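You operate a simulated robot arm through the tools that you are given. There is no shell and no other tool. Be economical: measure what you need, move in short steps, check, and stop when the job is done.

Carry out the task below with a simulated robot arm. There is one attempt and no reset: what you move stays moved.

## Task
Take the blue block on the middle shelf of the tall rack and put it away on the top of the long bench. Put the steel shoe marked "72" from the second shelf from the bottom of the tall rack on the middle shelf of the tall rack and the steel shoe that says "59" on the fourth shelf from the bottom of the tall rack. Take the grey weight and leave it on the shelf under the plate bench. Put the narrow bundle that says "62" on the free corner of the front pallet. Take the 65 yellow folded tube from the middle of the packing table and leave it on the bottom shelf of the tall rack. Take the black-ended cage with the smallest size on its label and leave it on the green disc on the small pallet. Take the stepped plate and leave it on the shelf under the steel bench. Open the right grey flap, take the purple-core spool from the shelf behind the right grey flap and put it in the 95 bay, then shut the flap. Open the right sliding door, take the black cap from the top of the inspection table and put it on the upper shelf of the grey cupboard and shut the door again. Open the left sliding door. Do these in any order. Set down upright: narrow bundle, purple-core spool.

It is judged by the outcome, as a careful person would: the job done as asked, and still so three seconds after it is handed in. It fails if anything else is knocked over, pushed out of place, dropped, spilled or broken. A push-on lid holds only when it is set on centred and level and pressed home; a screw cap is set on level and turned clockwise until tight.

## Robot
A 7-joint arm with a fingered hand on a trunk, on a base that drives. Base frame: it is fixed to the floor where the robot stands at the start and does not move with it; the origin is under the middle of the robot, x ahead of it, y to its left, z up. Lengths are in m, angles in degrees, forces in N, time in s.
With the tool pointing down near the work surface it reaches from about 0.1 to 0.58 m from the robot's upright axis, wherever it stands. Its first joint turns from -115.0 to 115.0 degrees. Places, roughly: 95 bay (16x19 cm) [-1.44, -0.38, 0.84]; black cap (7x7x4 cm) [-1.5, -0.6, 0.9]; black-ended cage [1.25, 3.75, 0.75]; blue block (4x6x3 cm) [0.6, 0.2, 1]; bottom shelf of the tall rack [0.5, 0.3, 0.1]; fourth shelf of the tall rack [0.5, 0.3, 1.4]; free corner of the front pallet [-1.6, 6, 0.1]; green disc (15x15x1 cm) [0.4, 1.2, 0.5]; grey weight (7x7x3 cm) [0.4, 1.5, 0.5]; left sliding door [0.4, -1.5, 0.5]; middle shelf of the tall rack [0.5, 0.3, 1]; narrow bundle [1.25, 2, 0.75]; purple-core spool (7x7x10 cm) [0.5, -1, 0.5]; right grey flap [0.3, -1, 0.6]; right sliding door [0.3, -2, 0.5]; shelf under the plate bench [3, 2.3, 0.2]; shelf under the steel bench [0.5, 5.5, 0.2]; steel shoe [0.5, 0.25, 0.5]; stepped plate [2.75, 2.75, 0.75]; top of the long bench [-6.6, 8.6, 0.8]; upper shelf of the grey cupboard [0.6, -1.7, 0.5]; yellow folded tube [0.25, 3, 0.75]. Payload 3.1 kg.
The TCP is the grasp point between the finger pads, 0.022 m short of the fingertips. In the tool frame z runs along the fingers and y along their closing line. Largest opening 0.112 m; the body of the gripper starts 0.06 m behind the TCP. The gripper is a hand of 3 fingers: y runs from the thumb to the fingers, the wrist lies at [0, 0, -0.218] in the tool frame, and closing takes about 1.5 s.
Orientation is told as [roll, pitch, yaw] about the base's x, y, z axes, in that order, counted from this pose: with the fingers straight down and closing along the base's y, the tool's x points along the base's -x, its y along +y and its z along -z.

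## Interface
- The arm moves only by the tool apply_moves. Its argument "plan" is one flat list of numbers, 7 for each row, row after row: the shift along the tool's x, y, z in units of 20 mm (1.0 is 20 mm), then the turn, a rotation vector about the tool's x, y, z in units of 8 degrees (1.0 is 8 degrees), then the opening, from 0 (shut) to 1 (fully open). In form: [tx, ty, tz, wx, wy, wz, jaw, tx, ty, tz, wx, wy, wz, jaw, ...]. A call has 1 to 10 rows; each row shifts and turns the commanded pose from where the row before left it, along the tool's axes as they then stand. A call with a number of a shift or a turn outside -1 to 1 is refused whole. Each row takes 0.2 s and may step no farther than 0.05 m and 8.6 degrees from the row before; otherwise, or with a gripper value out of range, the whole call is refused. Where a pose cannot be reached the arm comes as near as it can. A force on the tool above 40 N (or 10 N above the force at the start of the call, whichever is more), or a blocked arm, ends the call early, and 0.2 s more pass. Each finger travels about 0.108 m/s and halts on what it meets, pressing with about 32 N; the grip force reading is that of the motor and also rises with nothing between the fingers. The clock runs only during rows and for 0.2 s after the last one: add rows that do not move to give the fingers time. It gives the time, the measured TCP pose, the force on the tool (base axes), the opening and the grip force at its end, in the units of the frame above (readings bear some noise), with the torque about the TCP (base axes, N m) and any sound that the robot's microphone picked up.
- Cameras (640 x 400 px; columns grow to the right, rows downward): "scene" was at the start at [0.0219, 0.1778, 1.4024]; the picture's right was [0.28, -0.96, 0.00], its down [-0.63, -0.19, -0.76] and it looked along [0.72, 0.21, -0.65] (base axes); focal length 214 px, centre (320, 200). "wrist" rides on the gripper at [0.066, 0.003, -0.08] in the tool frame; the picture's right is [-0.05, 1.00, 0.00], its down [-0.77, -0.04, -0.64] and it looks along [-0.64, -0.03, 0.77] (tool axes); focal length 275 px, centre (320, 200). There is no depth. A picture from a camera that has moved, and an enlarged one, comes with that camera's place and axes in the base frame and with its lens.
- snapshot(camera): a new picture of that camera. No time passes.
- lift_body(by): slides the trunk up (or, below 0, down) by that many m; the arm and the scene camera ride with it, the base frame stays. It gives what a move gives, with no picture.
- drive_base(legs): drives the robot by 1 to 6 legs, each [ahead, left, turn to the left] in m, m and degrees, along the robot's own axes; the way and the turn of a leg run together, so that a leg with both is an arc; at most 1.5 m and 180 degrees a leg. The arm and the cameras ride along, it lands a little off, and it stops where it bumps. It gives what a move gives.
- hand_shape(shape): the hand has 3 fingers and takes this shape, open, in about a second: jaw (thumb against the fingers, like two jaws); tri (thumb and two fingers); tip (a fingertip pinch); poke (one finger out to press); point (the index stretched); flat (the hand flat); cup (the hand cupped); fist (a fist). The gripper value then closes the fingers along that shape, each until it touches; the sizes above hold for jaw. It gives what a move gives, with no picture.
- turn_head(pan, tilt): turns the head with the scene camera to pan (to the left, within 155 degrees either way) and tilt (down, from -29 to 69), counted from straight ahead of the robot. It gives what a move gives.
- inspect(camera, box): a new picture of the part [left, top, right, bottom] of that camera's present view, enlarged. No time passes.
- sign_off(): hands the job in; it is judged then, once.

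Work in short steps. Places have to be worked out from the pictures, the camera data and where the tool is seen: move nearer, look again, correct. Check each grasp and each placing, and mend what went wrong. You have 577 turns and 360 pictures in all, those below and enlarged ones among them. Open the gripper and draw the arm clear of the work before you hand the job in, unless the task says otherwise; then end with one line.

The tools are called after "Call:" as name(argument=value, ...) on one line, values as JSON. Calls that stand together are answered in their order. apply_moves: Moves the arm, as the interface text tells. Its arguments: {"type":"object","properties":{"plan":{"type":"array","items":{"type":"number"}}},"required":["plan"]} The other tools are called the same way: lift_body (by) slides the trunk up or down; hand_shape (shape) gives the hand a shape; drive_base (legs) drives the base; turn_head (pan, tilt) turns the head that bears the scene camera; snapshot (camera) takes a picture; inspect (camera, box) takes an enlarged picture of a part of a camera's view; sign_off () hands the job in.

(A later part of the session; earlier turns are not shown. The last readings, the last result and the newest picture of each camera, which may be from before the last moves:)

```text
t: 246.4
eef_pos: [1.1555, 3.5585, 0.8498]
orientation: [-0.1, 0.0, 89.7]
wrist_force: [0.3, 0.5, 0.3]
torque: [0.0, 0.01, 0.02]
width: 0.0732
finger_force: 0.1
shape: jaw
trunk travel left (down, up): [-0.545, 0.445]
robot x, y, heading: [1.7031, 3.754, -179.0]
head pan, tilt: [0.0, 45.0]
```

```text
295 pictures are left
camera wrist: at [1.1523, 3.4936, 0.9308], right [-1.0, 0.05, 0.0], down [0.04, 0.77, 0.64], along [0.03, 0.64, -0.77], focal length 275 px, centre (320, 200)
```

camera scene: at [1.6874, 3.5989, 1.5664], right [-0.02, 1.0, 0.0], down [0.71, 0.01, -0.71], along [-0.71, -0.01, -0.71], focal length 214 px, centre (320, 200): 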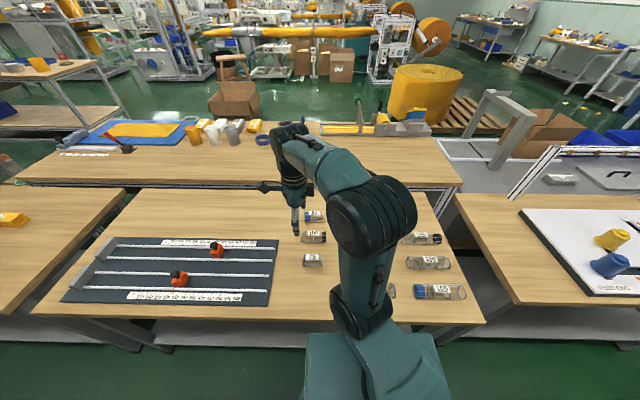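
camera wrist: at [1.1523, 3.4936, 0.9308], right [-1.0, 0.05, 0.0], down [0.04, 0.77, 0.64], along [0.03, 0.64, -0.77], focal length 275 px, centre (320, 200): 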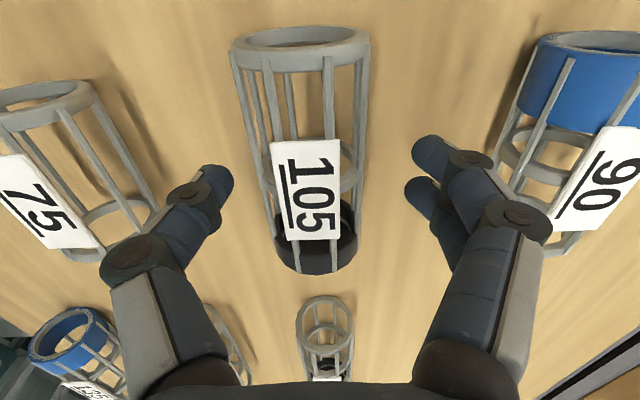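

I narrow the opening slightly and lower the last ~1.8 cm, then close.

Call:
apply_moves(plan=[0, 0, 0, 0, 0, 0, 0.55, 0, 0, 0.4, 0, 0, 0, 0.55, 0, 0, 0.4, 0, 0, 0, 0.55])

Call:
snapshot(camera="wrist")

```text
t: 247.2
eef_pos: [1.1564, 3.5593, 0.8325]
orientation: [-0.1, 0.1, 89.7]
wrist_force: [0.1, -0.1, 0.1]
torque: [0.03, 0.03, -0.05]
width: 0.0624
finger_force: 0.0
shape: jaw
trunk travel left (down, up): [-0.545, 0.445]
robot x, y, heading: [1.7043, 3.7512, -179.0]
head pan, tilt: [0.0, 45.0]
```

```text
294 pictures are left
camera wrist: at [1.1522, 3.4935, 0.914], right [-1.0, 0.05, 0.0], down [0.04, 0.77, 0.64], along [0.03, 0.64, -0.77], focal length 275 px, centre (320, 200)
```

wrist: 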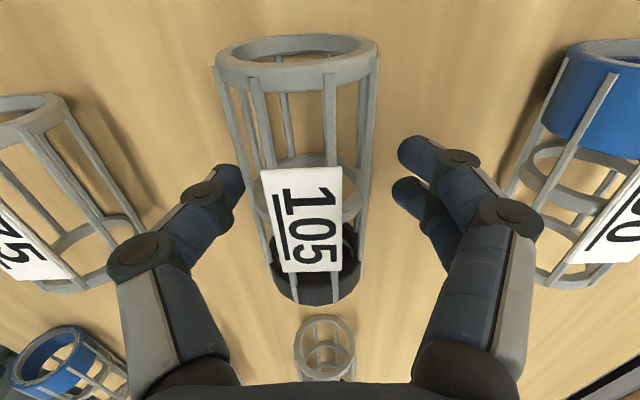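

Fingers straddle the cage. Closing.

Call:
apply_moves(plan=[0, 0, 0, 0, 0, 0, 0.45, 0, 0, 0, 0, 0, 0, 0.35, 0, 0, 0, 0, 0, 0, 0.25, 0, 0, 0, 0, 0, 0, 0.2, 0, 0, 0, 0, 0, 0, 0.1, 0, 0, 0, 0, 0, 0, 0.1])

Call:
snapshot(camera="wrist")

```text
t: 248.6
eef_pos: [1.1559, 3.5592, 0.8321]
orientation: [-0.1, 0.0, 89.6]
wrist_force: [0.2, 0.7, 0.3]
torque: [0.02, 0.01, 0.02]
width: 0.0395
finger_force: 31.6
shape: jaw
trunk travel left (down, up): [-0.545, 0.445]
robot x, y, heading: [1.708, 3.7539, -178.9]
head pan, tilt: [0.0, 45.0]
```

```text
293 pictures are left
camera wrist: at [1.1522, 3.4934, 0.914], right [-1.0, 0.05, 0.0], down [0.04, 0.77, 0.64], along [0.03, 0.64, -0.77], focal length 275 px, centre (320, 200)
```

wrist: 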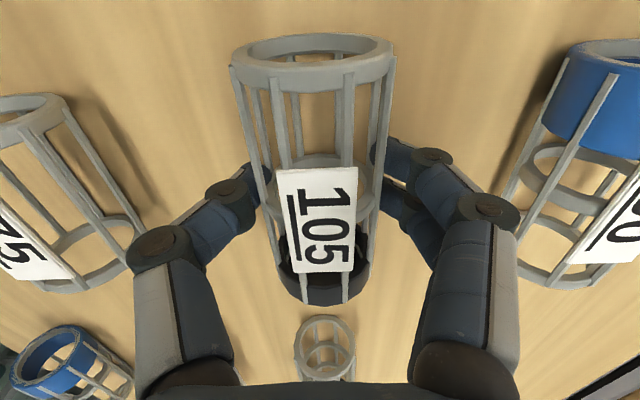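

Gripped. I lift it up and check.

Call:
apply_moves(plan=[0, 0, -1, 0, 0, 0, 0.1, 0, 0, -1, 0, 0, 0, 0.1, 0, 0, -1, 0, 0, 0, 0.1, 0, 0, -1, 0, 0, 0, 0.1, 0, 0, -1, 0, 0, 0, 0.1, 0, 0, -1, 0, 0, 0, 0.1])

Call:
lift_body(by=0.15)

Call:
snapshot(camera="wrist")

```text
t: 250.0
eef_pos: [1.1546, 3.559, 0.9519]
orientation: [-0.1, 0.1, 89.7]
wrist_force: [-0.2, 0.3, -0.4]
torque: [-0.01, 0.01, -0.01]
width: 0.0394
finger_force: 32.0
shape: jaw
trunk travel left (down, up): [-0.545, 0.445]
robot x, y, heading: [1.7032, 3.7519, -178.9]
head pan, tilt: [0.0, 45.0]
```

```text
t: 251.8
eef_pos: [1.1561, 3.5576, 1.1012]
orientation: [-0.2, 0.0, 89.7]
wrist_force: [0.1, -0.1, -0.8]
torque: [0.01, 0.0, 0.05]
width: 0.0395
finger_force: 31.9
shape: jaw
trunk travel left (down, up): [-0.695, 0.295]
robot x, y, heading: [1.7044, 3.7546, -178.8]
head pan, tilt: [0.0, 45.0]
```

```text
292 pictures are left
camera wrist: at [1.1517, 3.4924, 1.1824], right [-1.0, 0.05, 0.0], down [0.04, 0.77, 0.64], along [0.03, 0.64, -0.77], focal length 275 px, centre (320, 200)
```

wrist: 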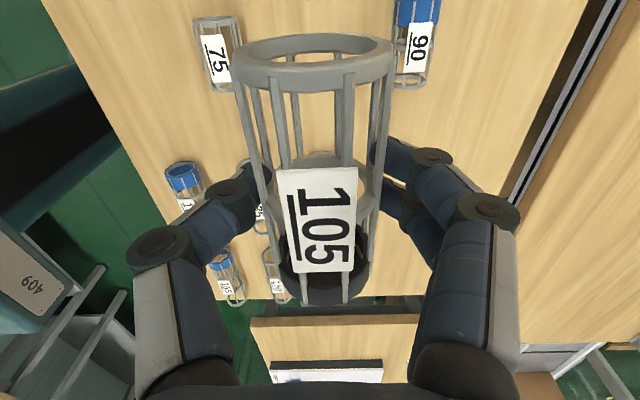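

Held well. I retract the arm a bit, then drive back around the north end, facing +x, to the small pallet.

Call:
apply_moves(plan=[0, -1, 0, 0, 0, 0, 0.1, 0, -1, 0, 0, 0, 0, 0.1, 0, -1, 0, 0, 0, 0, 0.1, 0, -1, 0, 0, 0, 0, 0.1, 0, -1, 0, 0, 0, 0, 0.1, 0, -1, 0, 0, 0, 0, 0.1, 0, -1, 0, 0, 0, 0, 0.1])

Call:
drive_base(legs=[[-0.45, 0, -1.2], [0, -1.5, 0], [0, -1.5, 0], [1.5, 0, 0], [1.3, 0, 0]])

Call:
turn_head(pan=30, tilt=20)

Call:
snapshot(camera="scene")

```text
t: 253.4
eef_pos: [1.2951, 3.558, 1.1005]
orientation: [-0.1, 0.0, 89.8]
wrist_force: [0.3, -0.9, -0.6]
torque: [-0.03, 0.03, -0.01]
width: 0.0395
finger_force: 31.6
shape: jaw
trunk travel left (down, up): [-0.695, 0.295]
robot x, y, heading: [1.7048, 3.7512, -179.0]
head pan, tilt: [0.0, 45.0]
```

```text
t: 283.8
eef_pos: [-1.0914, 6.6163, 1.1]
orientation: [-0.2, 0.0, 88.9]
wrist_force: [1.2, -0.5, -0.7]
torque: [0.03, -0.03, 0.01]
width: 0.0397
finger_force: 32.1
shape: jaw
trunk travel left (down, up): [-0.695, 0.295]
robot x, y, heading: [-0.6765, 6.8, -179.6]
head pan, tilt: [0.0, 45.0]
```

```text
t: 284.7
eef_pos: [-1.0916, 6.6164, 1.1005]
orientation: [0.0, 0.0, 88.9]
wrist_force: [-0.4, 0.7, -0.2]
torque: [0.01, 0.02, 0.03]
width: 0.0394
finger_force: 32.0
shape: jaw
trunk travel left (down, up): [-0.695, 0.295]
robot x, y, heading: [-0.6797, 6.8026, -179.6]
head pan, tilt: [30.0, 20.0]
```

```text
291 pictures are left
camera scene: at [-0.6971, 6.6042, 1.605], right [-0.5, 0.86, 0.0], down [0.3, 0.17, -0.94], along [-0.81, -0.47, -0.34], focal length 214 px, centre (320, 200)
```

scene: 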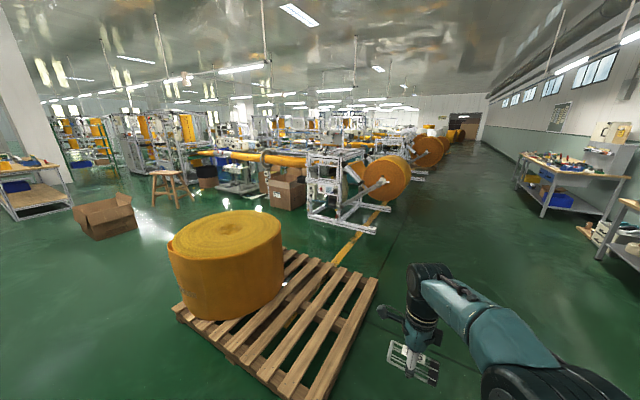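

Now I turn to face +x and slide down the aisle to the small pallet.

Call:
drive_base(legs=[[0, 0, 179.6], [0, -1.5, 0], [0, -1.5, 0], [0, -1.5, 0], [0, -0.8, 0]])

Call:
turn_head(pan=0, tilt=35)

Call:
snapshot(camera="scene")

```text
t: 317.6
eef_pos: [-0.1074, 1.6672, 1.1002]
orientation: [-0.1, 0.0, -90.6]
wrist_force: [0.3, 0.2, -0.4]
torque: [0.03, 0.01, -0.01]
width: 0.0389
finger_force: 32.6
shape: jaw
trunk travel left (down, up): [-0.695, 0.295]
robot x, y, heading: [-0.5184, 1.4739, 0.8]
head pan, tilt: [30.0, 20.0]
```

```text
t: 318.6
eef_pos: [-0.1069, 1.6661, 1.1009]
orientation: [-0.1, 0.0, -90.7]
wrist_force: [-0.2, 0.1, -0.4]
torque: [0.02, 0.0, -0.01]
width: 0.0391
finger_force: 31.9
shape: jaw
trunk travel left (down, up): [-0.695, 0.295]
robot x, y, heading: [-0.5219, 1.4762, 0.7]
head pan, tilt: [0.0, 35.0]
```

```text
290 pictures are left
camera scene: at [-0.4915, 1.6295, 1.5812], right [0.01, -1.0, 0.0], down [-0.57, -0.01, -0.82], along [0.82, 0.01, -0.57], focal length 214 px, centre (320, 200)
```

scene: 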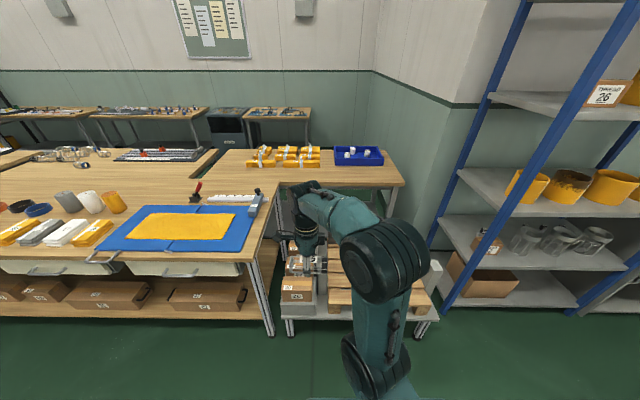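

The arm blocks the view of the pallet; I swing the hand to the right by 20 cm and look again.

Call:
apply_moves(plan=[-1, 0, 0, 0, 0, 0, 0.1, -1, 0, 0, 0, 0, 0, 0.1, -1, 0, 0, 0, 0, 0, 0.1, -1, 0, 0, 0, 0, 0, 0.1, -1, 0, 0, 0, 0, 0, 0.1, -1, 0, 0, 0, 0, 0, 0.1, -1, 0, 0, 0, 0, 0, 0.1, -1, 0, 0, 0, 0, 0, 0.1, -1, 0, 0, 0, 0, 0, 0.1, -1, 0, 0, 0, 0, 0, 0.1])

Call:
turn_head(pan=-5, tilt=45)

Call:
snapshot(camera="scene")

Call:
snapshot(camera="wrist")

```text
t: 320.8
eef_pos: [-0.1092, 1.4667, 1.0987]
orientation: [0.0, 0.0, -90.6]
wrist_force: [0.4, 0.1, -0.6]
torque: [0.03, -0.02, -0.01]
width: 0.0388
finger_force: 32.0
shape: jaw
trunk travel left (down, up): [-0.695, 0.295]
robot x, y, heading: [-0.5198, 1.4767, 0.7]
head pan, tilt: [0.0, 35.0]
```

```text
t: 321.5
eef_pos: [-0.1106, 1.4673, 1.0991]
orientation: [0.0, 0.0, -90.7]
wrist_force: [0.3, 0.7, -0.7]
torque: [0.01, -0.02, -0.04]
width: 0.0387
finger_force: 32.0
shape: jaw
trunk travel left (down, up): [-0.695, 0.295]
robot x, y, heading: [-0.5176, 1.475, 0.8]
head pan, tilt: [-5.0, 45.0]
```

```text
289 pictures are left
camera scene: at [-0.4984, 1.6222, 1.5664], right [-0.07, -1.0, 0.0], down [-0.7, 0.05, -0.71], along [0.71, -0.05, -0.71], focal length 214 px, centre (320, 200)
```

scene: 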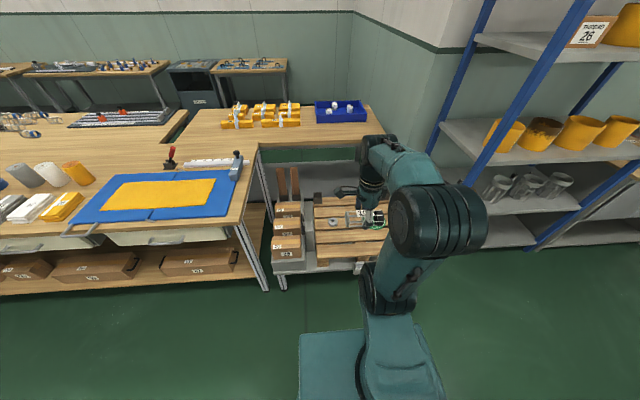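

```text
288 pictures are left
camera wrist: at [-0.1055, 1.5334, 1.1808], right [1.0, -0.06, 0.0], down [-0.04, -0.77, 0.64], along [-0.04, -0.64, -0.77], focal length 275 px, centre (320, 200)
```

wrist: 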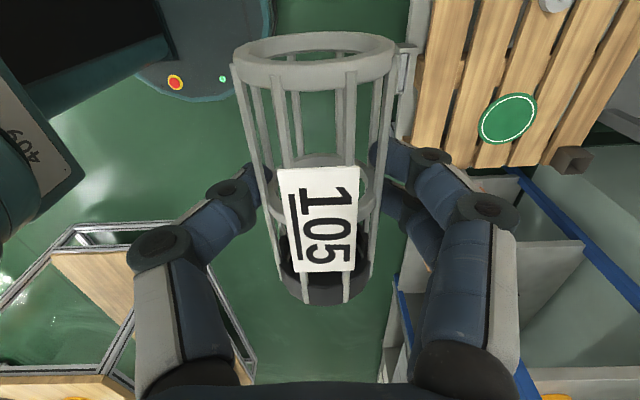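

Disc is at about (0.384, 1.196, 0.457). Before approaching I check how close the base can get; drive ahead 0.2 and look down.

Call:
drive_base(legs=[[0.2, -0.1, 0]])

Call:
turn_head(pan=-15, tilt=60)

Call:
snapshot(camera="scene")

Call:
snapshot(camera="wrist")

```text
t: 323.2
eef_pos: [0.0932, 1.3676, 1.0998]
orientation: [-0.1, -0.1, -91.0]
wrist_force: [0.4, -0.4, -1.5]
torque: [0.0, 0.02, 0.0]
width: 0.0387
finger_force: 32.2
shape: jaw
trunk travel left (down, up): [-0.695, 0.295]
robot x, y, heading: [-0.3165, 1.3799, 0.6]
head pan, tilt: [-5.0, 45.0]
```

```text
t: 324.0
eef_pos: [0.0927, 1.3684, 1.099]
orientation: [-0.1, 0.1, -90.9]
wrist_force: [-0.7, 0.3, -0.7]
torque: [0.03, -0.02, 0.03]
width: 0.0389
finger_force: 31.8
shape: jaw
trunk travel left (down, up): [-0.695, 0.295]
robot x, y, heading: [-0.3154, 1.3815, 0.3]
head pan, tilt: [-15.0, 60.0]
```

```text
287 pictures are left
camera scene: at [-0.3116, 1.5158, 1.5469], right [-0.25, -0.97, 0.0], down [-0.84, 0.22, -0.5], along [0.48, -0.13, -0.87], focal length 214 px, centre (320, 200)
```

scene: 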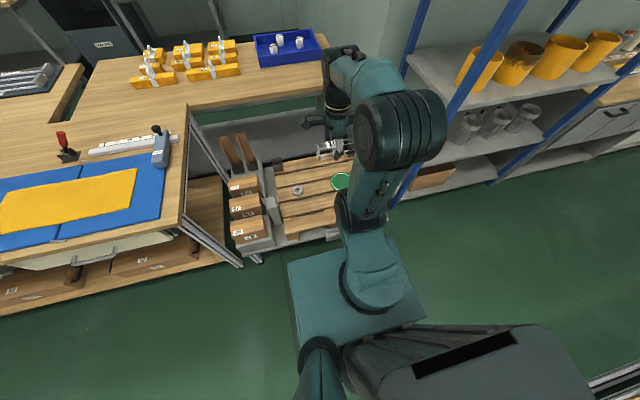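

```text
286 pictures are left
camera wrist: at [0.0974, 1.4349, 1.1809], right [1.0, -0.06, 0.0], down [-0.05, -0.77, 0.64], along [-0.04, -0.63, -0.77], focal length 275 px, centre (320, 200)
```

wrist: 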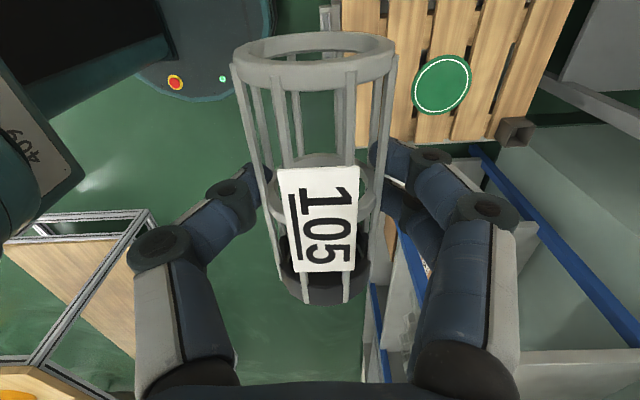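

I zoom in on the pallet to see what stands beside the disc.

Call:
inspect(camera="scene", box=[220, 120, 380, 250])

```text
3.08 times, centred on (300, 185) of scene
camera zoom: at [-0.3116, 1.5158, 1.5469], right [-0.25, -0.97, 0.0], down [-0.84, 0.22, -0.5], along [0.48, -0.13, -0.87], focal length 660 px, centre (382, 246)
```

zoom: 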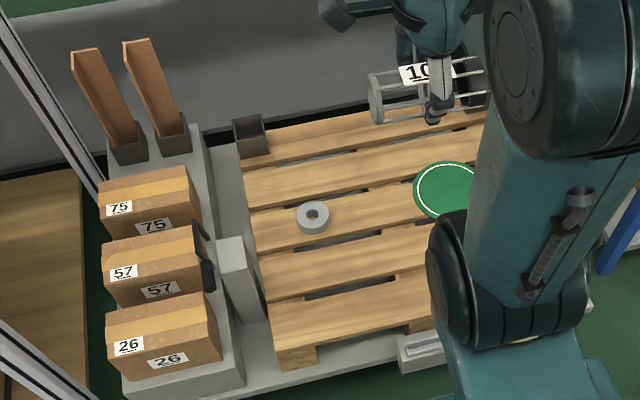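

I approach to x≈-0.17 and move the hand over the disc at height, then look down with the wrist camera.

Call:
drive_base(legs=[[0.14, -0.05, 0]])

Call:
apply_moves(plan=[-0.75, 0.7, 0, 0, 0, 0, 0.1, -0.75, 0.7, 0, 0, 0, 0, 0.1, -0.75, 0.7, 0, 0, 0, 0, 0.1, -0.75, 0.7, 0, 0, 0, 0, 0.1, -0.75, 0.7, 0, 0, 0, 0, 0.1, -0.75, 0.7, 0, 0, 0, 0, 0.1, -0.75, 0.7, 0, 0, 0, 0, 0.1])

Call:
snapshot(camera="wrist")

Call:
snapshot(camera="scene")

```text
t: 325.3
eef_pos: [0.236, 1.318, 1.0995]
orientation: [-0.1, 0.0, -91.1]
wrist_force: [0.1, -0.8, -0.6]
torque: [0.04, 0.0, 0.0]
width: 0.0388
finger_force: 31.9
shape: jaw
trunk travel left (down, up): [-0.695, 0.295]
robot x, y, heading: [-0.1755, 1.3276, 0.2]
head pan, tilt: [-15.0, 60.0]
```

```text
t: 326.9
eef_pos: [0.3319, 1.21, 1.1001]
orientation: [-0.1, 0.0, -91.2]
wrist_force: [-0.5, -0.4, -1.2]
torque: [0.02, -0.01, 0.03]
width: 0.0386
finger_force: 31.9
shape: jaw
trunk travel left (down, up): [-0.695, 0.295]
robot x, y, heading: [-0.1751, 1.3333, 0.1]
head pan, tilt: [-15.0, 60.0]
```

```text
284 pictures are left
camera wrist: at [0.3356, 1.2756, 1.1809], right [1.0, -0.07, 0.0], down [-0.05, -0.77, 0.64], along [-0.04, -0.63, -0.77], focal length 275 px, centre (320, 200)
```

wrist: 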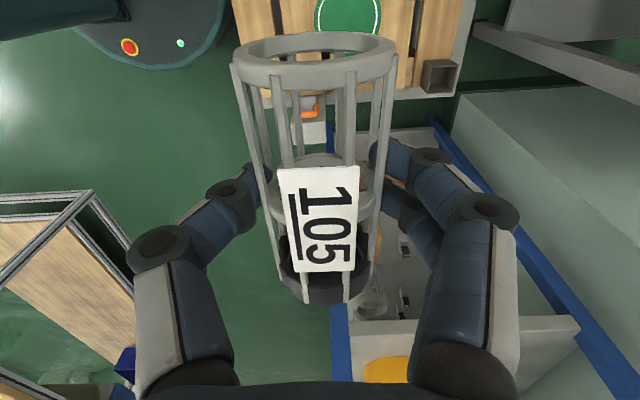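

```text
283 pictures are left
camera scene: at [-0.1685, 1.4659, 1.547], right [-0.25, -0.97, 0.0], down [-0.84, 0.22, -0.5], along [0.48, -0.13, -0.87], focal length 214 px, centre (320, 200)
```

scene: 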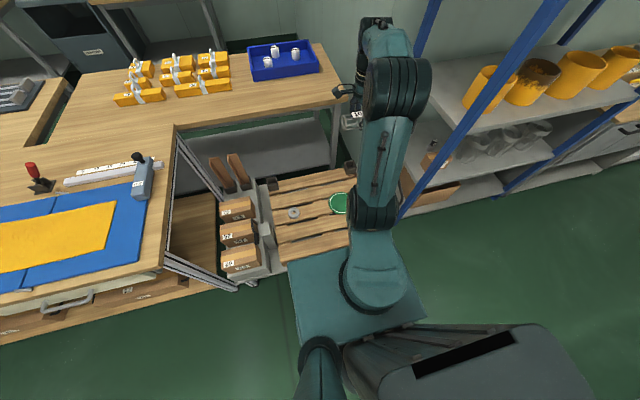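

The orange-topped grey post is near (0.29, 1.04), clear of the disc at (0.39, 1.205). I move over the disc and lower the trunk in stages.

Call:
apply_moves(plan=[-0.08, 0.7, 0, 0, 0, 0, 0.1, -0.08, 0.7, 0, 0, 0, 0, 0.1, -0.08, 0.7, 0, 0, 0, 0, 0.1, -0.08, 0.7, 0, 0, 0, 0, 0.1])

Call:
lift_body(by=-0.3)

Call:
snapshot(camera="scene")

Call:
snapshot(camera="wrist")

```text
t: 327.9
eef_pos: [0.3859, 1.2024, 1.0975]
orientation: [-0.1, 0.1, -91.1]
wrist_force: [0.8, -0.8, -1.2]
torque: [0.02, -0.03, 0.0]
width: 0.0388
finger_force: 31.7
shape: jaw
trunk travel left (down, up): [-0.695, 0.295]
robot x, y, heading: [-0.1738, 1.3291, 0.2]
head pan, tilt: [-15.0, 60.0]
```

```text
t: 330.9
eef_pos: [0.3859, 1.2031, 0.7971]
orientation: [-0.1, 0.0, -91.0]
wrist_force: [-0.5, -0.2, -0.7]
torque: [-0.02, -0.01, 0.04]
width: 0.0388
finger_force: 32.2
shape: jaw
trunk travel left (down, up): [-0.395, 0.595]
robot x, y, heading: [-0.1692, 1.3314, 0.0]
head pan, tilt: [-15.0, 60.0]
```

```text
282 pictures are left
camera scene: at [-0.1693, 1.4666, 1.2469], right [-0.25, -0.97, 0.0], down [-0.84, 0.22, -0.5], along [0.48, -0.13, -0.87], focal length 214 px, centre (320, 200)
```

scene: 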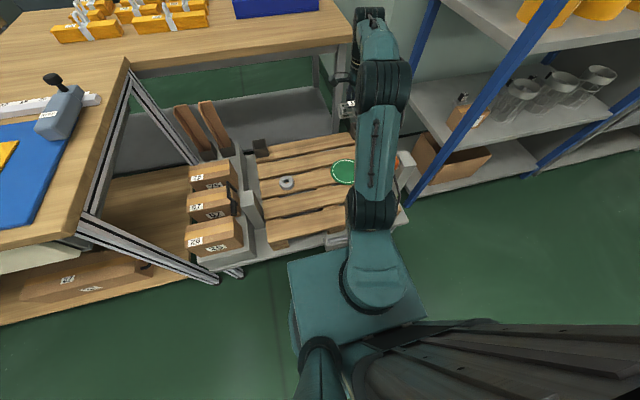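

```text
281 pictures are left
camera wrist: at [0.3908, 1.2697, 0.8796], right [1.0, -0.07, 0.0], down [-0.05, -0.77, 0.64], along [-0.04, -0.63, -0.77], focal length 275 px, centre (320, 200)
```

wrist: 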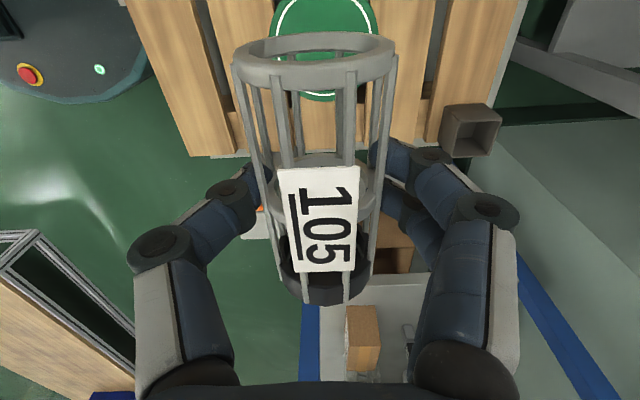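

Everything's clear. Lower 24 cm more and look.

Call:
lift_body(by=-0.24)

Call:
snapshot(camera="wrist")

Call:
inspect(camera="scene", box=[240, 60, 440, 220])

```text
t: 333.4
eef_pos: [0.3857, 1.2033, 0.5585]
orientation: [0.0, 0.0, -91.1]
wrist_force: [0.0, 0.8, -1.1]
torque: [-0.03, -0.01, 0.01]
width: 0.0388
finger_force: 31.5
shape: jaw
trunk travel left (down, up): [-0.155, 0.835]
robot x, y, heading: [-0.1749, 1.3314, 0.2]
head pan, tilt: [-15.0, 60.0]
```

```text
280 pictures are left
camera wrist: at [0.3908, 1.2697, 0.6396], right [1.0, -0.07, 0.0], down [-0.05, -0.77, 0.64], along [-0.04, -0.63, -0.77], focal length 275 px, centre (320, 200)
```

wrist: 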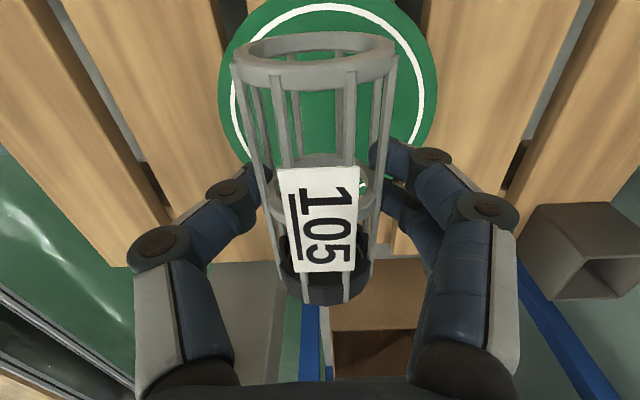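

```text
2.50 times, centred on (340, 140) of scene
camera zoom: at [-0.1693, 1.4666, 1.007], right [-0.25, -0.97, 0.0], down [-0.84, 0.22, -0.5], along [0.48, -0.13, -0.87], focal length 536 px, centre (270, 350)
```

zoom: 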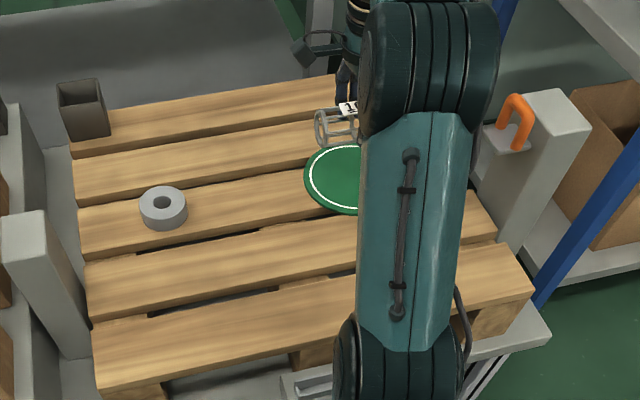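

Aligned over the disc (centre ≈(0.392,1.207)). I lower until contact.

Call:
apply_moves(plan=[0.1, 0.12, 1, 0, 0, 0, 0.1, 0.1, 0.12, 1, 0, 0, 0, 0.1])

Call:
apply_moves(plan=[0, 0, 0.35, 0, 0, 0, 0.1, 0, 0, 0.35, 0, 0, 0, 0.1])

Call:
apply_moves(plan=[0, 0, 0.25, 0, 0, 0, 0.1, 0, 0, 0.25, 0, 0, 0, 0.1])

Call:
snapshot(camera="wrist")

```text
t: 334.0
eef_pos: [0.3906, 1.2073, 0.5186]
orientation: [-0.1, -0.1, -91.2]
wrist_force: [-0.1, -0.2, -1.1]
torque: [0.0, 0.02, -0.02]
width: 0.0389
finger_force: 32.0
shape: jaw
trunk travel left (down, up): [-0.155, 0.835]
robot x, y, heading: [-0.1775, 1.3282, 0.1]
head pan, tilt: [-15.0, 60.0]
```

```text
t: 334.6
eef_pos: [0.39, 1.2075, 0.5054]
orientation: [-0.1, 0.1, -91.1]
wrist_force: [-0.3, 0.9, -0.2]
torque: [-0.01, -0.04, 0.03]
width: 0.0387
finger_force: 32.3
shape: jaw
trunk travel left (down, up): [-0.155, 0.835]
robot x, y, heading: [-0.1726, 1.3312, -0.0]
head pan, tilt: [-15.0, 60.0]
```

```text
t: 335.2
eef_pos: [0.392, 1.2044, 0.4942]
orientation: [-0.2, -0.1, -91.1]
wrist_force: [0.5, 1.1, 0.0]
torque: [-0.01, -0.01, 0.03]
width: 0.0387
finger_force: 32.5
shape: jaw
trunk travel left (down, up): [-0.155, 0.835]
robot x, y, heading: [-0.1747, 1.333, 0.3]
head pan, tilt: [-15.0, 60.0]
```

```text
278 pictures are left
camera wrist: at [0.396, 1.2723, 0.5756], right [1.0, -0.07, 0.0], down [-0.05, -0.77, 0.64], along [-0.04, -0.63, -0.77], focal length 275 px, centre (320, 200)
```

wrist: 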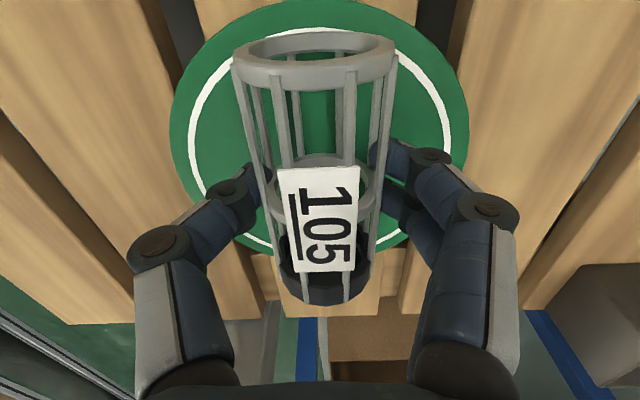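

Still no contact; continue down.

Call:
apply_moves(plan=[0, 0, 0.3, 0, 0, 0, 0.1, 0, 0, 0.3, 0, 0, 0, 0.1])

Call:
apply_moves(plan=[0, 0, 0.25, 0, 0, 0, 0.1, 0, 0, 0, 0, 0, 0, 0.1])

Call:
snapshot(camera="wrist")

```text
t: 335.8
eef_pos: [0.3917, 1.2062, 0.4875]
orientation: [0.2, -0.1, -91.1]
wrist_force: [-1.0, 0.0, 17.0]
torque: [0.03, -0.04, 0.02]
width: 0.0394
finger_force: 32.0
shape: jaw
trunk travel left (down, up): [-0.155, 0.835]
robot x, y, heading: [-0.1786, 1.3281, -0.0]
head pan, tilt: [-15.0, 60.0]
```

```text
t: 336.4
eef_pos: [0.3907, 1.2054, 0.4845]
orientation: [0.7, -0.2, -91.2]
wrist_force: [-4.4, 2.3, 28.2]
torque: [-0.02, 0.09, -0.01]
width: 0.0411
finger_force: 32.3
shape: jaw
trunk travel left (down, up): [-0.155, 0.835]
robot x, y, heading: [-0.1739, 1.3283, 0.5]
head pan, tilt: [-15.0, 60.0]
stopped in row 2: the force on the tool passed its limit at 41 N (the readings are from after the stop); the commanded pose is now the measured one
```

```text
277 pictures are left
camera wrist: at [0.3946, 1.273, 0.5656], right [1.0, -0.07, 0.01], down [-0.06, -0.77, 0.64], along [-0.03, -0.64, -0.77], focal length 275 px, centre (320, 200)
```

wrist: 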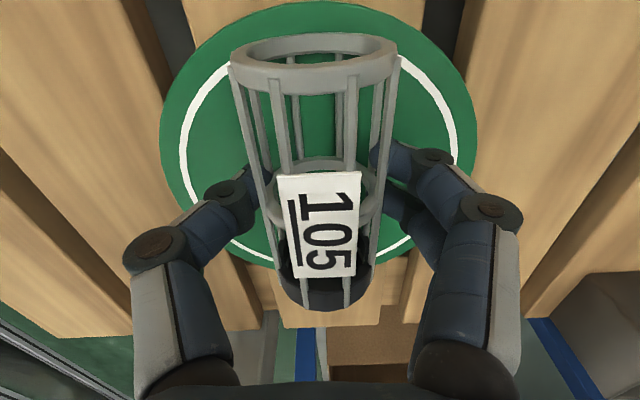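

Contact. I ease up 4 mm, open slowly and look.

Call:
apply_moves(plan=[0, 0, -0.2, 0, 0, 0, 0.2, 0, 0, 0, 0, 0, 0, 0.35, 0, 0, 0, 0, 0, 0, 0.45, 0, 0, 0, 0, 0, 0, 0.55, 0, 0, 0, 0, 0, 0, 0.55])

Call:
snapshot(camera="wrist")

```text
t: 337.6
eef_pos: [0.3917, 1.2053, 0.4833]
orientation: [0.2, -0.1, -91.1]
wrist_force: [0.0, 0.1, 0.0]
torque: [-0.03, 0.01, 0.0]
width: 0.061
finger_force: 0.0
shape: jaw
trunk travel left (down, up): [-0.155, 0.835]
robot x, y, heading: [-0.1725, 1.3306, 0.3]
head pan, tilt: [-15.0, 60.0]
```

```text
276 pictures are left
camera wrist: at [0.3958, 1.2724, 0.5652], right [1.0, -0.07, 0.0], down [-0.05, -0.77, 0.64], along [-0.04, -0.64, -0.77], focal length 275 px, centre (320, 200)
```

wrist: 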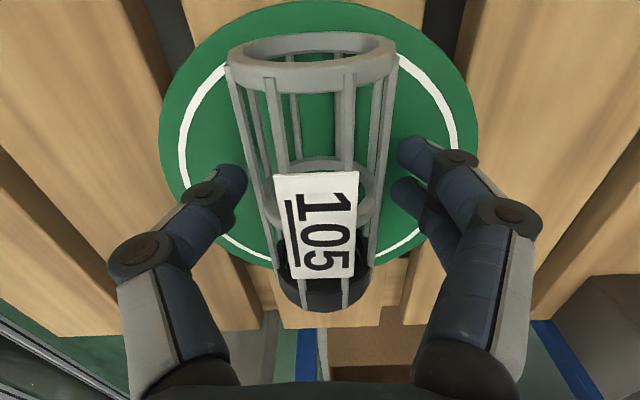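

Released. I raise the hand clear and check the cage from above.

Call:
apply_moves(plan=[0, 0, -0.8, 0, 0, 0, 0.6, 0, 0, -1, 0, 0, 0, 0.6, 0, 0, -1, 0, 0, 0, 0.6, 0, 0, -1, 0, 0, 0, 0.6, 0, 0, -1, 0, 0, 0, 0.6, 0, 0, -1, 0, 0, 0, 0.6, 0, 0, -1, 0, 0, 0, 0.6])

Call:
apply_moves(plan=[1, 0, 0, 0, 0, 0, 0.9, 1, 0, 0, 0, 0, 0, 0.9, 1, 0, 0, 0, 0, 0, 0.9, 1, 0, 0, 0, 0, 0, 0.9, 1, 0, 0, 0, 0, 0, 0.9, 1, 0, 0, 0, 0, 0, 0.9, 1, 0, 0, 0, 0, 0, 0.9, 1, 0, 0, 0, 0, 0, 0.9, 1, 0, 0, 0, 0, 0, 0.9, 1, 0, 0, 0, 0, 0, 0.9])

Call:
snapshot(camera="wrist")

Call:
snapshot(camera="scene")

```text
t: 339.2
eef_pos: [0.3907, 1.2058, 0.6212]
orientation: [0.1, -0.1, -91.1]
wrist_force: [-0.2, -0.2, 0.1]
torque: [0.0, -0.02, -0.03]
width: 0.0671
finger_force: 0.0
shape: jaw
trunk travel left (down, up): [-0.155, 0.835]
robot x, y, heading: [-0.1757, 1.3286, 0.4]
head pan, tilt: [-15.0, 60.0]
```

```text
t: 341.4
eef_pos: [0.3945, 1.4049, 0.6201]
orientation: [0.1, 0.0, -91.2]
wrist_force: [0.4, -0.4, 0.3]
torque: [0.0, 0.01, 0.03]
width: 0.1006
finger_force: 0.1
shape: jaw
trunk travel left (down, up): [-0.155, 0.835]
robot x, y, heading: [-0.174, 1.3315, 0.3]
head pan, tilt: [-15.0, 60.0]
```

```text
275 pictures are left
camera wrist: at [0.3993, 1.4717, 0.7005], right [1.0, -0.07, 0.0], down [-0.05, -0.77, 0.64], along [-0.04, -0.64, -0.77], focal length 275 px, centre (320, 200)
```

wrist: 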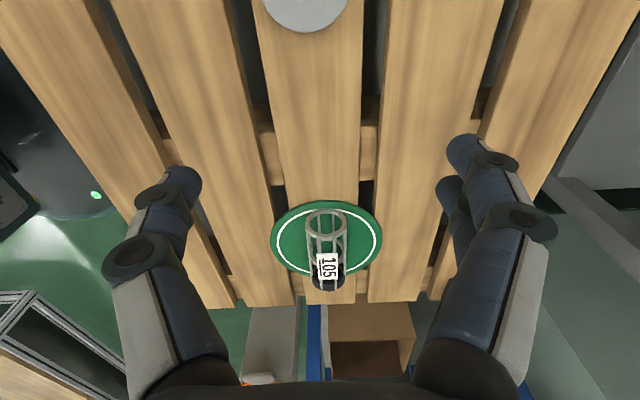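

```text
274 pictures are left
camera scene: at [-0.1694, 1.4666, 1.0069], right [-0.25, -0.97, 0.0], down [-0.84, 0.22, -0.5], along [0.48, -0.13, -0.87], focal length 214 px, centre (320, 200)
```

scene: 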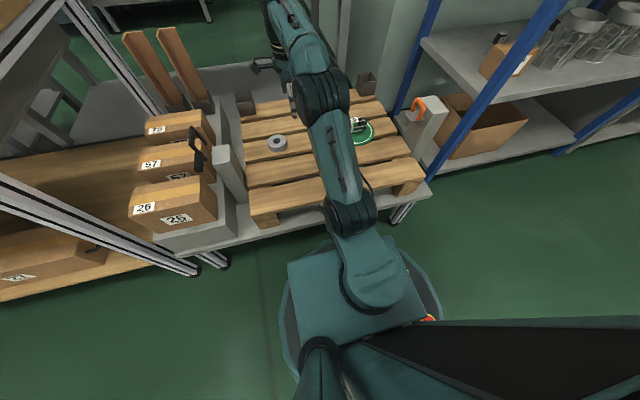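

The cage rests on the disc. I move over the grey weight at ≈(0.38, 1.465).

Call:
apply_moves(plan=[1, -0.2, 0, 0, 0, 0, 0.95, 1, -0.2, 0, 0, 0, 0, 0.95, 1, -0.2, 0, 0, 0, 0, 0.95])

Call:
snapshot(camera="wrist")

```text
t: 342.2
eef_pos: [0.384, 1.4653, 0.6199]
orientation: [0.2, -0.1, -91.2]
wrist_force: [0.5, 0.0, -0.2]
torque: [0.0, 0.02, 0.02]
width: 0.1063
finger_force: 0.0
shape: jaw
trunk travel left (down, up): [-0.155, 0.835]
robot x, y, heading: [-0.1764, 1.3292, 0.3]
head pan, tilt: [-15.0, 60.0]
```

```text
273 pictures are left
camera wrist: at [0.3893, 1.5318, 0.7002], right [1.0, -0.07, 0.0], down [-0.05, -0.77, 0.64], along [-0.04, -0.64, -0.77], focal length 275 px, centre (320, 200)
```

wrist: 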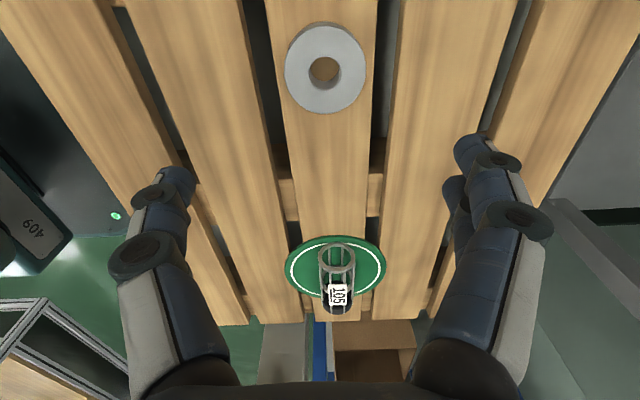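

Weight centre ≈(0.390, 1.477). I correct and lower.

Call:
apply_moves(plan=[0.6, 0.3, 1, 0, 0, 0, 0.95, 0, 0, 1, 0, 0, 0, 0.95, 0, 0, 1, 0, 0, 0, 0.95, 0, 0, 1, 0, 0, 0, 0.95, 0, 0, 1, 0, 0, 0, 0.95, 0, 0, 0.5, 0, 0, 0, 0.95])

Call:
snapshot(camera="wrist")

```text
t: 343.6
eef_pos: [0.3918, 1.4772, 0.5104]
orientation: [0.2, 0.0, -91.1]
wrist_force: [0.9, 0.2, -0.1]
torque: [0.02, 0.02, -0.02]
width: 0.1065
finger_force: 0.1
shape: jaw
trunk travel left (down, up): [-0.155, 0.835]
robot x, y, heading: [-0.1734, 1.3281, 0.2]
head pan, tilt: [-15.0, 60.0]
```

```text
272 pictures are left
camera wrist: at [0.3951, 1.5439, 0.5911], right [1.0, -0.07, 0.0], down [-0.05, -0.77, 0.64], along [-0.04, -0.64, -0.77], focal length 275 px, centre (320, 200)
```

wrist: 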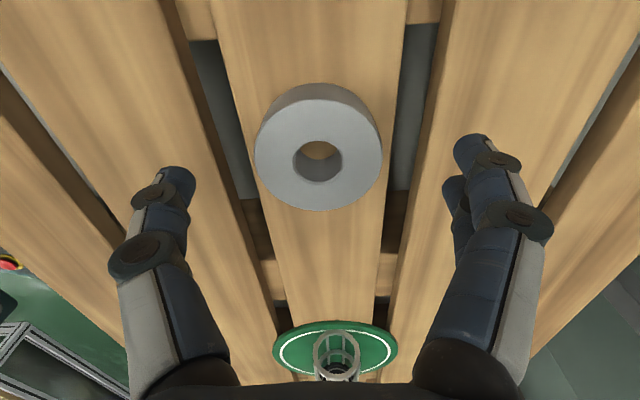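

Centred. I lower 2.4 cm and close.

Call:
apply_moves(plan=[0.1, 0, 0.6, 0, 0, 0, 0.95, 0, 0, 0.6, 0, 0, 0, 0.95, 0, 0, 0, 0, 0, 0, 0.8, 0, 0, 0, 0, 0, 0, 0.65, 0, 0, 0, 0, 0, 0, 0.5, 0, 0, 0, 0, 0, 0, 0.4, 0, 0, 0, 0, 0, 0, 0.3, 0, 0, 0, 0, 0, 0, 0.3])

Call:
snapshot(camera="wrist")

```text
t: 345.4
eef_pos: [0.3893, 1.48, 0.4875]
orientation: [0.2, -0.1, -91.1]
wrist_force: [-0.5, 0.4, -0.1]
torque: [0.02, -0.01, -0.01]
width: 0.0522
finger_force: 31.6
shape: jaw
trunk travel left (down, up): [-0.155, 0.835]
robot x, y, heading: [-0.173, 1.33, 0.2]
head pan, tilt: [-15.0, 60.0]
```

```text
271 pictures are left
camera wrist: at [0.3942, 1.5466, 0.5675], right [1.0, -0.07, 0.0], down [-0.05, -0.77, 0.64], along [-0.04, -0.64, -0.77], focal length 275 px, centre (320, 200)
```

wrist: 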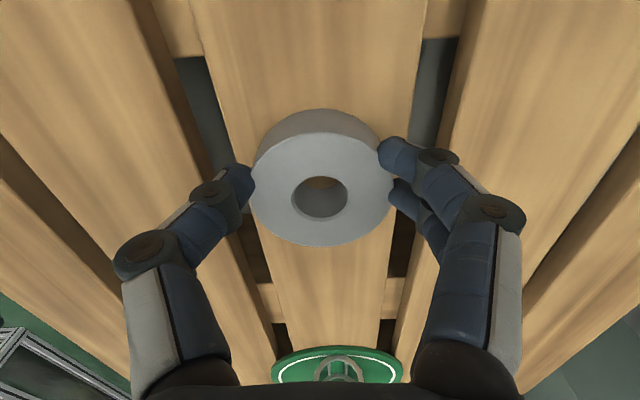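

Gripped (0.052). Lift and check.

Call:
apply_moves(plan=[0, 0, -0.5, 0, 0, 0, 0.2, 0, 0, -1, 0, 0, 0, 0.2, 0, 0, -1, 0, 0, 0, 0.2, 0, 0, -1, 0, 0, 0, 0.2, 0, 0, -1, 0, 0, 0, 0.2, 0, 0, -1, 0, 0, 0, 0.2])

Call:
snapshot(camera="wrist")

```text
t: 346.8
eef_pos: [0.3909, 1.4797, 0.5959]
orientation: [0.2, -0.1, -91.1]
wrist_force: [-0.3, -0.4, -5.0]
torque: [0.07, -0.01, 0.01]
width: 0.0521
finger_force: 32.2
shape: jaw
trunk travel left (down, up): [-0.155, 0.835]
robot x, y, heading: [-0.1752, 1.3309, 0.3]
head pan, tilt: [-15.0, 60.0]
```

```text
270 pictures are left
camera wrist: at [0.3955, 1.5465, 0.6778], right [1.0, -0.07, 0.0], down [-0.05, -0.77, 0.64], along [-0.04, -0.64, -0.77], focal length 275 px, centre (320, 200)
```

wrist: 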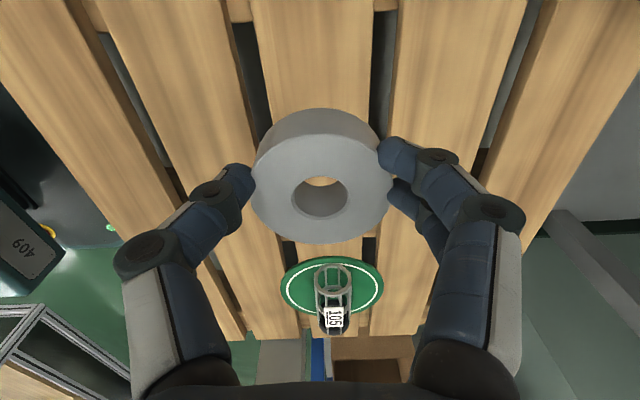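

Held. I raise the trunk, retract, and start the trip to the plate bench on the east side.

Call:
lift_body(by=0.4)

Call:
apply_moves(plan=[0, -1, 0, 0, 0, 0, 0.2, 0, -1, 0, 0, 0, 0, 0.2, 0, -1, 0, 0, 0, 0, 0.2, 0, -1, 0, 0, 0, 0, 0.2, 0, -1, 0, 0, 0, 0, 0.2, 0, -1, 0, 0, 0, 0, 0.2, 0, -1, 0, 0, 0, 0, 0.2])

Call:
drive_base(legs=[[-0.45, 0, 0], [0, 1.5, 0], [0, 1.5, 0], [0, 1.5, 0], [0, 0.95, 0]])

```text
t: 350.6
eef_pos: [0.3926, 1.4791, 0.9972]
orientation: [0.3, 0.0, -91.1]
wrist_force: [0.2, 0.2, -4.6]
torque: [0.03, 0.0, 0.01]
width: 0.0521
finger_force: 31.9
shape: jaw
trunk travel left (down, up): [-0.555, 0.435]
robot x, y, heading: [-0.1751, 1.3313, 0.3]
head pan, tilt: [-15.0, 60.0]
```

```text
t: 352.2
eef_pos: [0.2508, 1.4812, 0.9947]
orientation: [0.2, 0.0, -91.1]
wrist_force: [0.3, -0.1, -4.6]
torque: [0.03, 0.03, 0.01]
width: 0.0517
finger_force: 32.1
shape: jaw
trunk travel left (down, up): [-0.555, 0.435]
robot x, y, heading: [-0.1753, 1.3289, 0.4]
head pan, tilt: [-15.0, 60.0]
```

```text
t: 380.6
eef_pos: [-0.1797, 6.9089, 0.9952]
orientation: [0.3, -0.1, -92.3]
wrist_force: [0.3, 0.0, -4.7]
torque: [0.06, 0.0, 0.0]
width: 0.0516
finger_force: 31.8
shape: jaw
trunk travel left (down, up): [-0.555, 0.435]
robot x, y, heading: [-0.6072, 6.7655, -0.9]
head pan, tilt: [-15.0, 60.0]
```

Next: east to x≈2.0, then slide south down the aisle facing the plate bench.

Call:
drive_base(legs=[[1.4, 0, 0.9], [1.2, 0, 0], [0, -1.5, 0], [0, -1.5, 0], [0, -1.0, 0]])

Call:
turn_head(pan=-10, tilt=45)

Call:
snapshot(camera="scene")

```text
t: 412.1
eef_pos: [2.4202, 2.9097, 0.9964]
orientation: [0.3, -0.1, -91.4]
wrist_force: [0.3, -0.2, -3.7]
torque: [0.04, 0.05, 0.0]
width: 0.0515
finger_force: 32.0
shape: jaw
trunk travel left (down, up): [-0.555, 0.435]
robot x, y, heading: [1.9944, 2.7607, -0.1]
head pan, tilt: [-15.0, 60.0]
```

```text
t: 412.8
eef_pos: [2.419, 2.9097, 0.996]
orientation: [0.2, -0.1, -91.5]
wrist_force: [0.1, 0.1, -4.5]
torque: [0.07, 0.0, -0.02]
width: 0.0514
finger_force: 31.8
shape: jaw
trunk travel left (down, up): [-0.555, 0.435]
robot x, y, heading: [1.9936, 2.7585, -0.0]
head pan, tilt: [-10.0, 45.0]
```

```text
269 pictures are left
camera scene: at [2.0148, 2.8994, 1.4263], right [-0.18, -0.98, 0.0], down [-0.7, 0.12, -0.71], along [0.7, -0.12, -0.71], focal length 214 px, centre (320, 200)
```

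scene: 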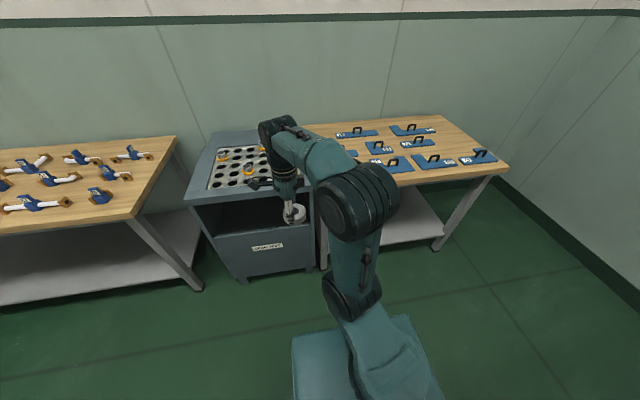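

The plate bench spans y≈1.9–2.75 with front x≈2.70. I go to (2.2, 2.1) and lower the hand in front of the bench, then look under it.

Call:
drive_base(legs=[[0, -0.62, 0], [0.18, 0, 0]])

Call:
lift_body(by=-0.4)

Call:
turn_head(pan=-5, tilt=25)

Call:
snapshot(camera="scene")

Call:
snapshot(camera="wrist")

```text
t: 417.4
eef_pos: [2.5951, 2.2964, 0.9955]
orientation: [0.1, -0.1, -90.8]
wrist_force: [0.1, -0.1, -4.5]
torque: [0.05, 0.02, -0.02]
width: 0.0516
finger_force: 32.6
shape: jaw
trunk travel left (down, up): [-0.555, 0.435]
robot x, y, heading: [2.169, 2.1445, 0.7]
head pan, tilt: [-10.0, 45.0]
```

```text
t: 421.2
eef_pos: [2.5942, 2.2965, 0.5956]
orientation: [0.3, -0.2, -90.8]
wrist_force: [-0.1, 0.2, -4.2]
torque: [0.03, 0.02, -0.01]
width: 0.0514
finger_force: 32.7
shape: jaw
trunk travel left (down, up): [-0.155, 0.835]
robot x, y, heading: [2.1702, 2.1399, 0.4]
head pan, tilt: [-10.0, 45.0]
```

```text
t: 422.1
eef_pos: [2.596, 2.2971, 0.5959]
orientation: [0.2, -0.1, -90.9]
wrist_force: [-0.3, 0.6, -4.5]
torque: [0.09, -0.01, -0.02]
width: 0.0515
finger_force: 31.6
shape: jaw
trunk travel left (down, up): [-0.155, 0.835]
robot x, y, heading: [2.1682, 2.1439, 0.9]
head pan, tilt: [-5.0, 25.0]
```

```text
268 pictures are left
camera scene: at [2.2014, 2.2878, 1.0568], right [-0.08, -1.0, 0.0], down [-0.42, 0.03, -0.91], along [0.9, -0.07, -0.42], focal length 214 px, centre (320, 200)
```

scene: 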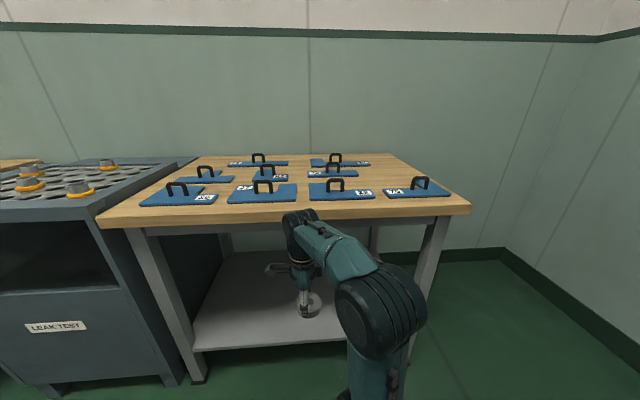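

```text
267 pictures are left
camera wrist: at [2.5981, 2.3632, 0.6768], right [1.0, -0.06, 0.0], down [-0.05, -0.77, 0.64], along [-0.04, -0.64, -0.77], focal length 275 px, centre (320, 200)
```

wrist: 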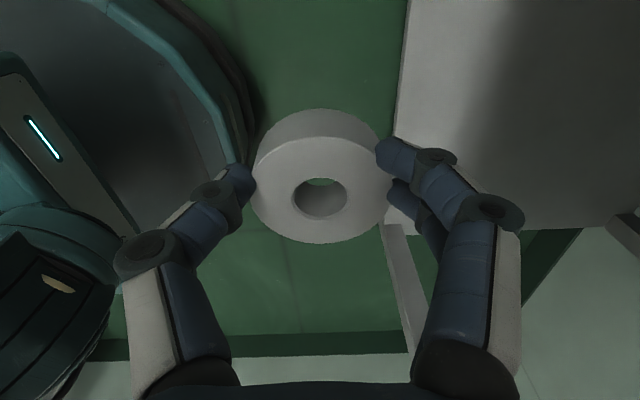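

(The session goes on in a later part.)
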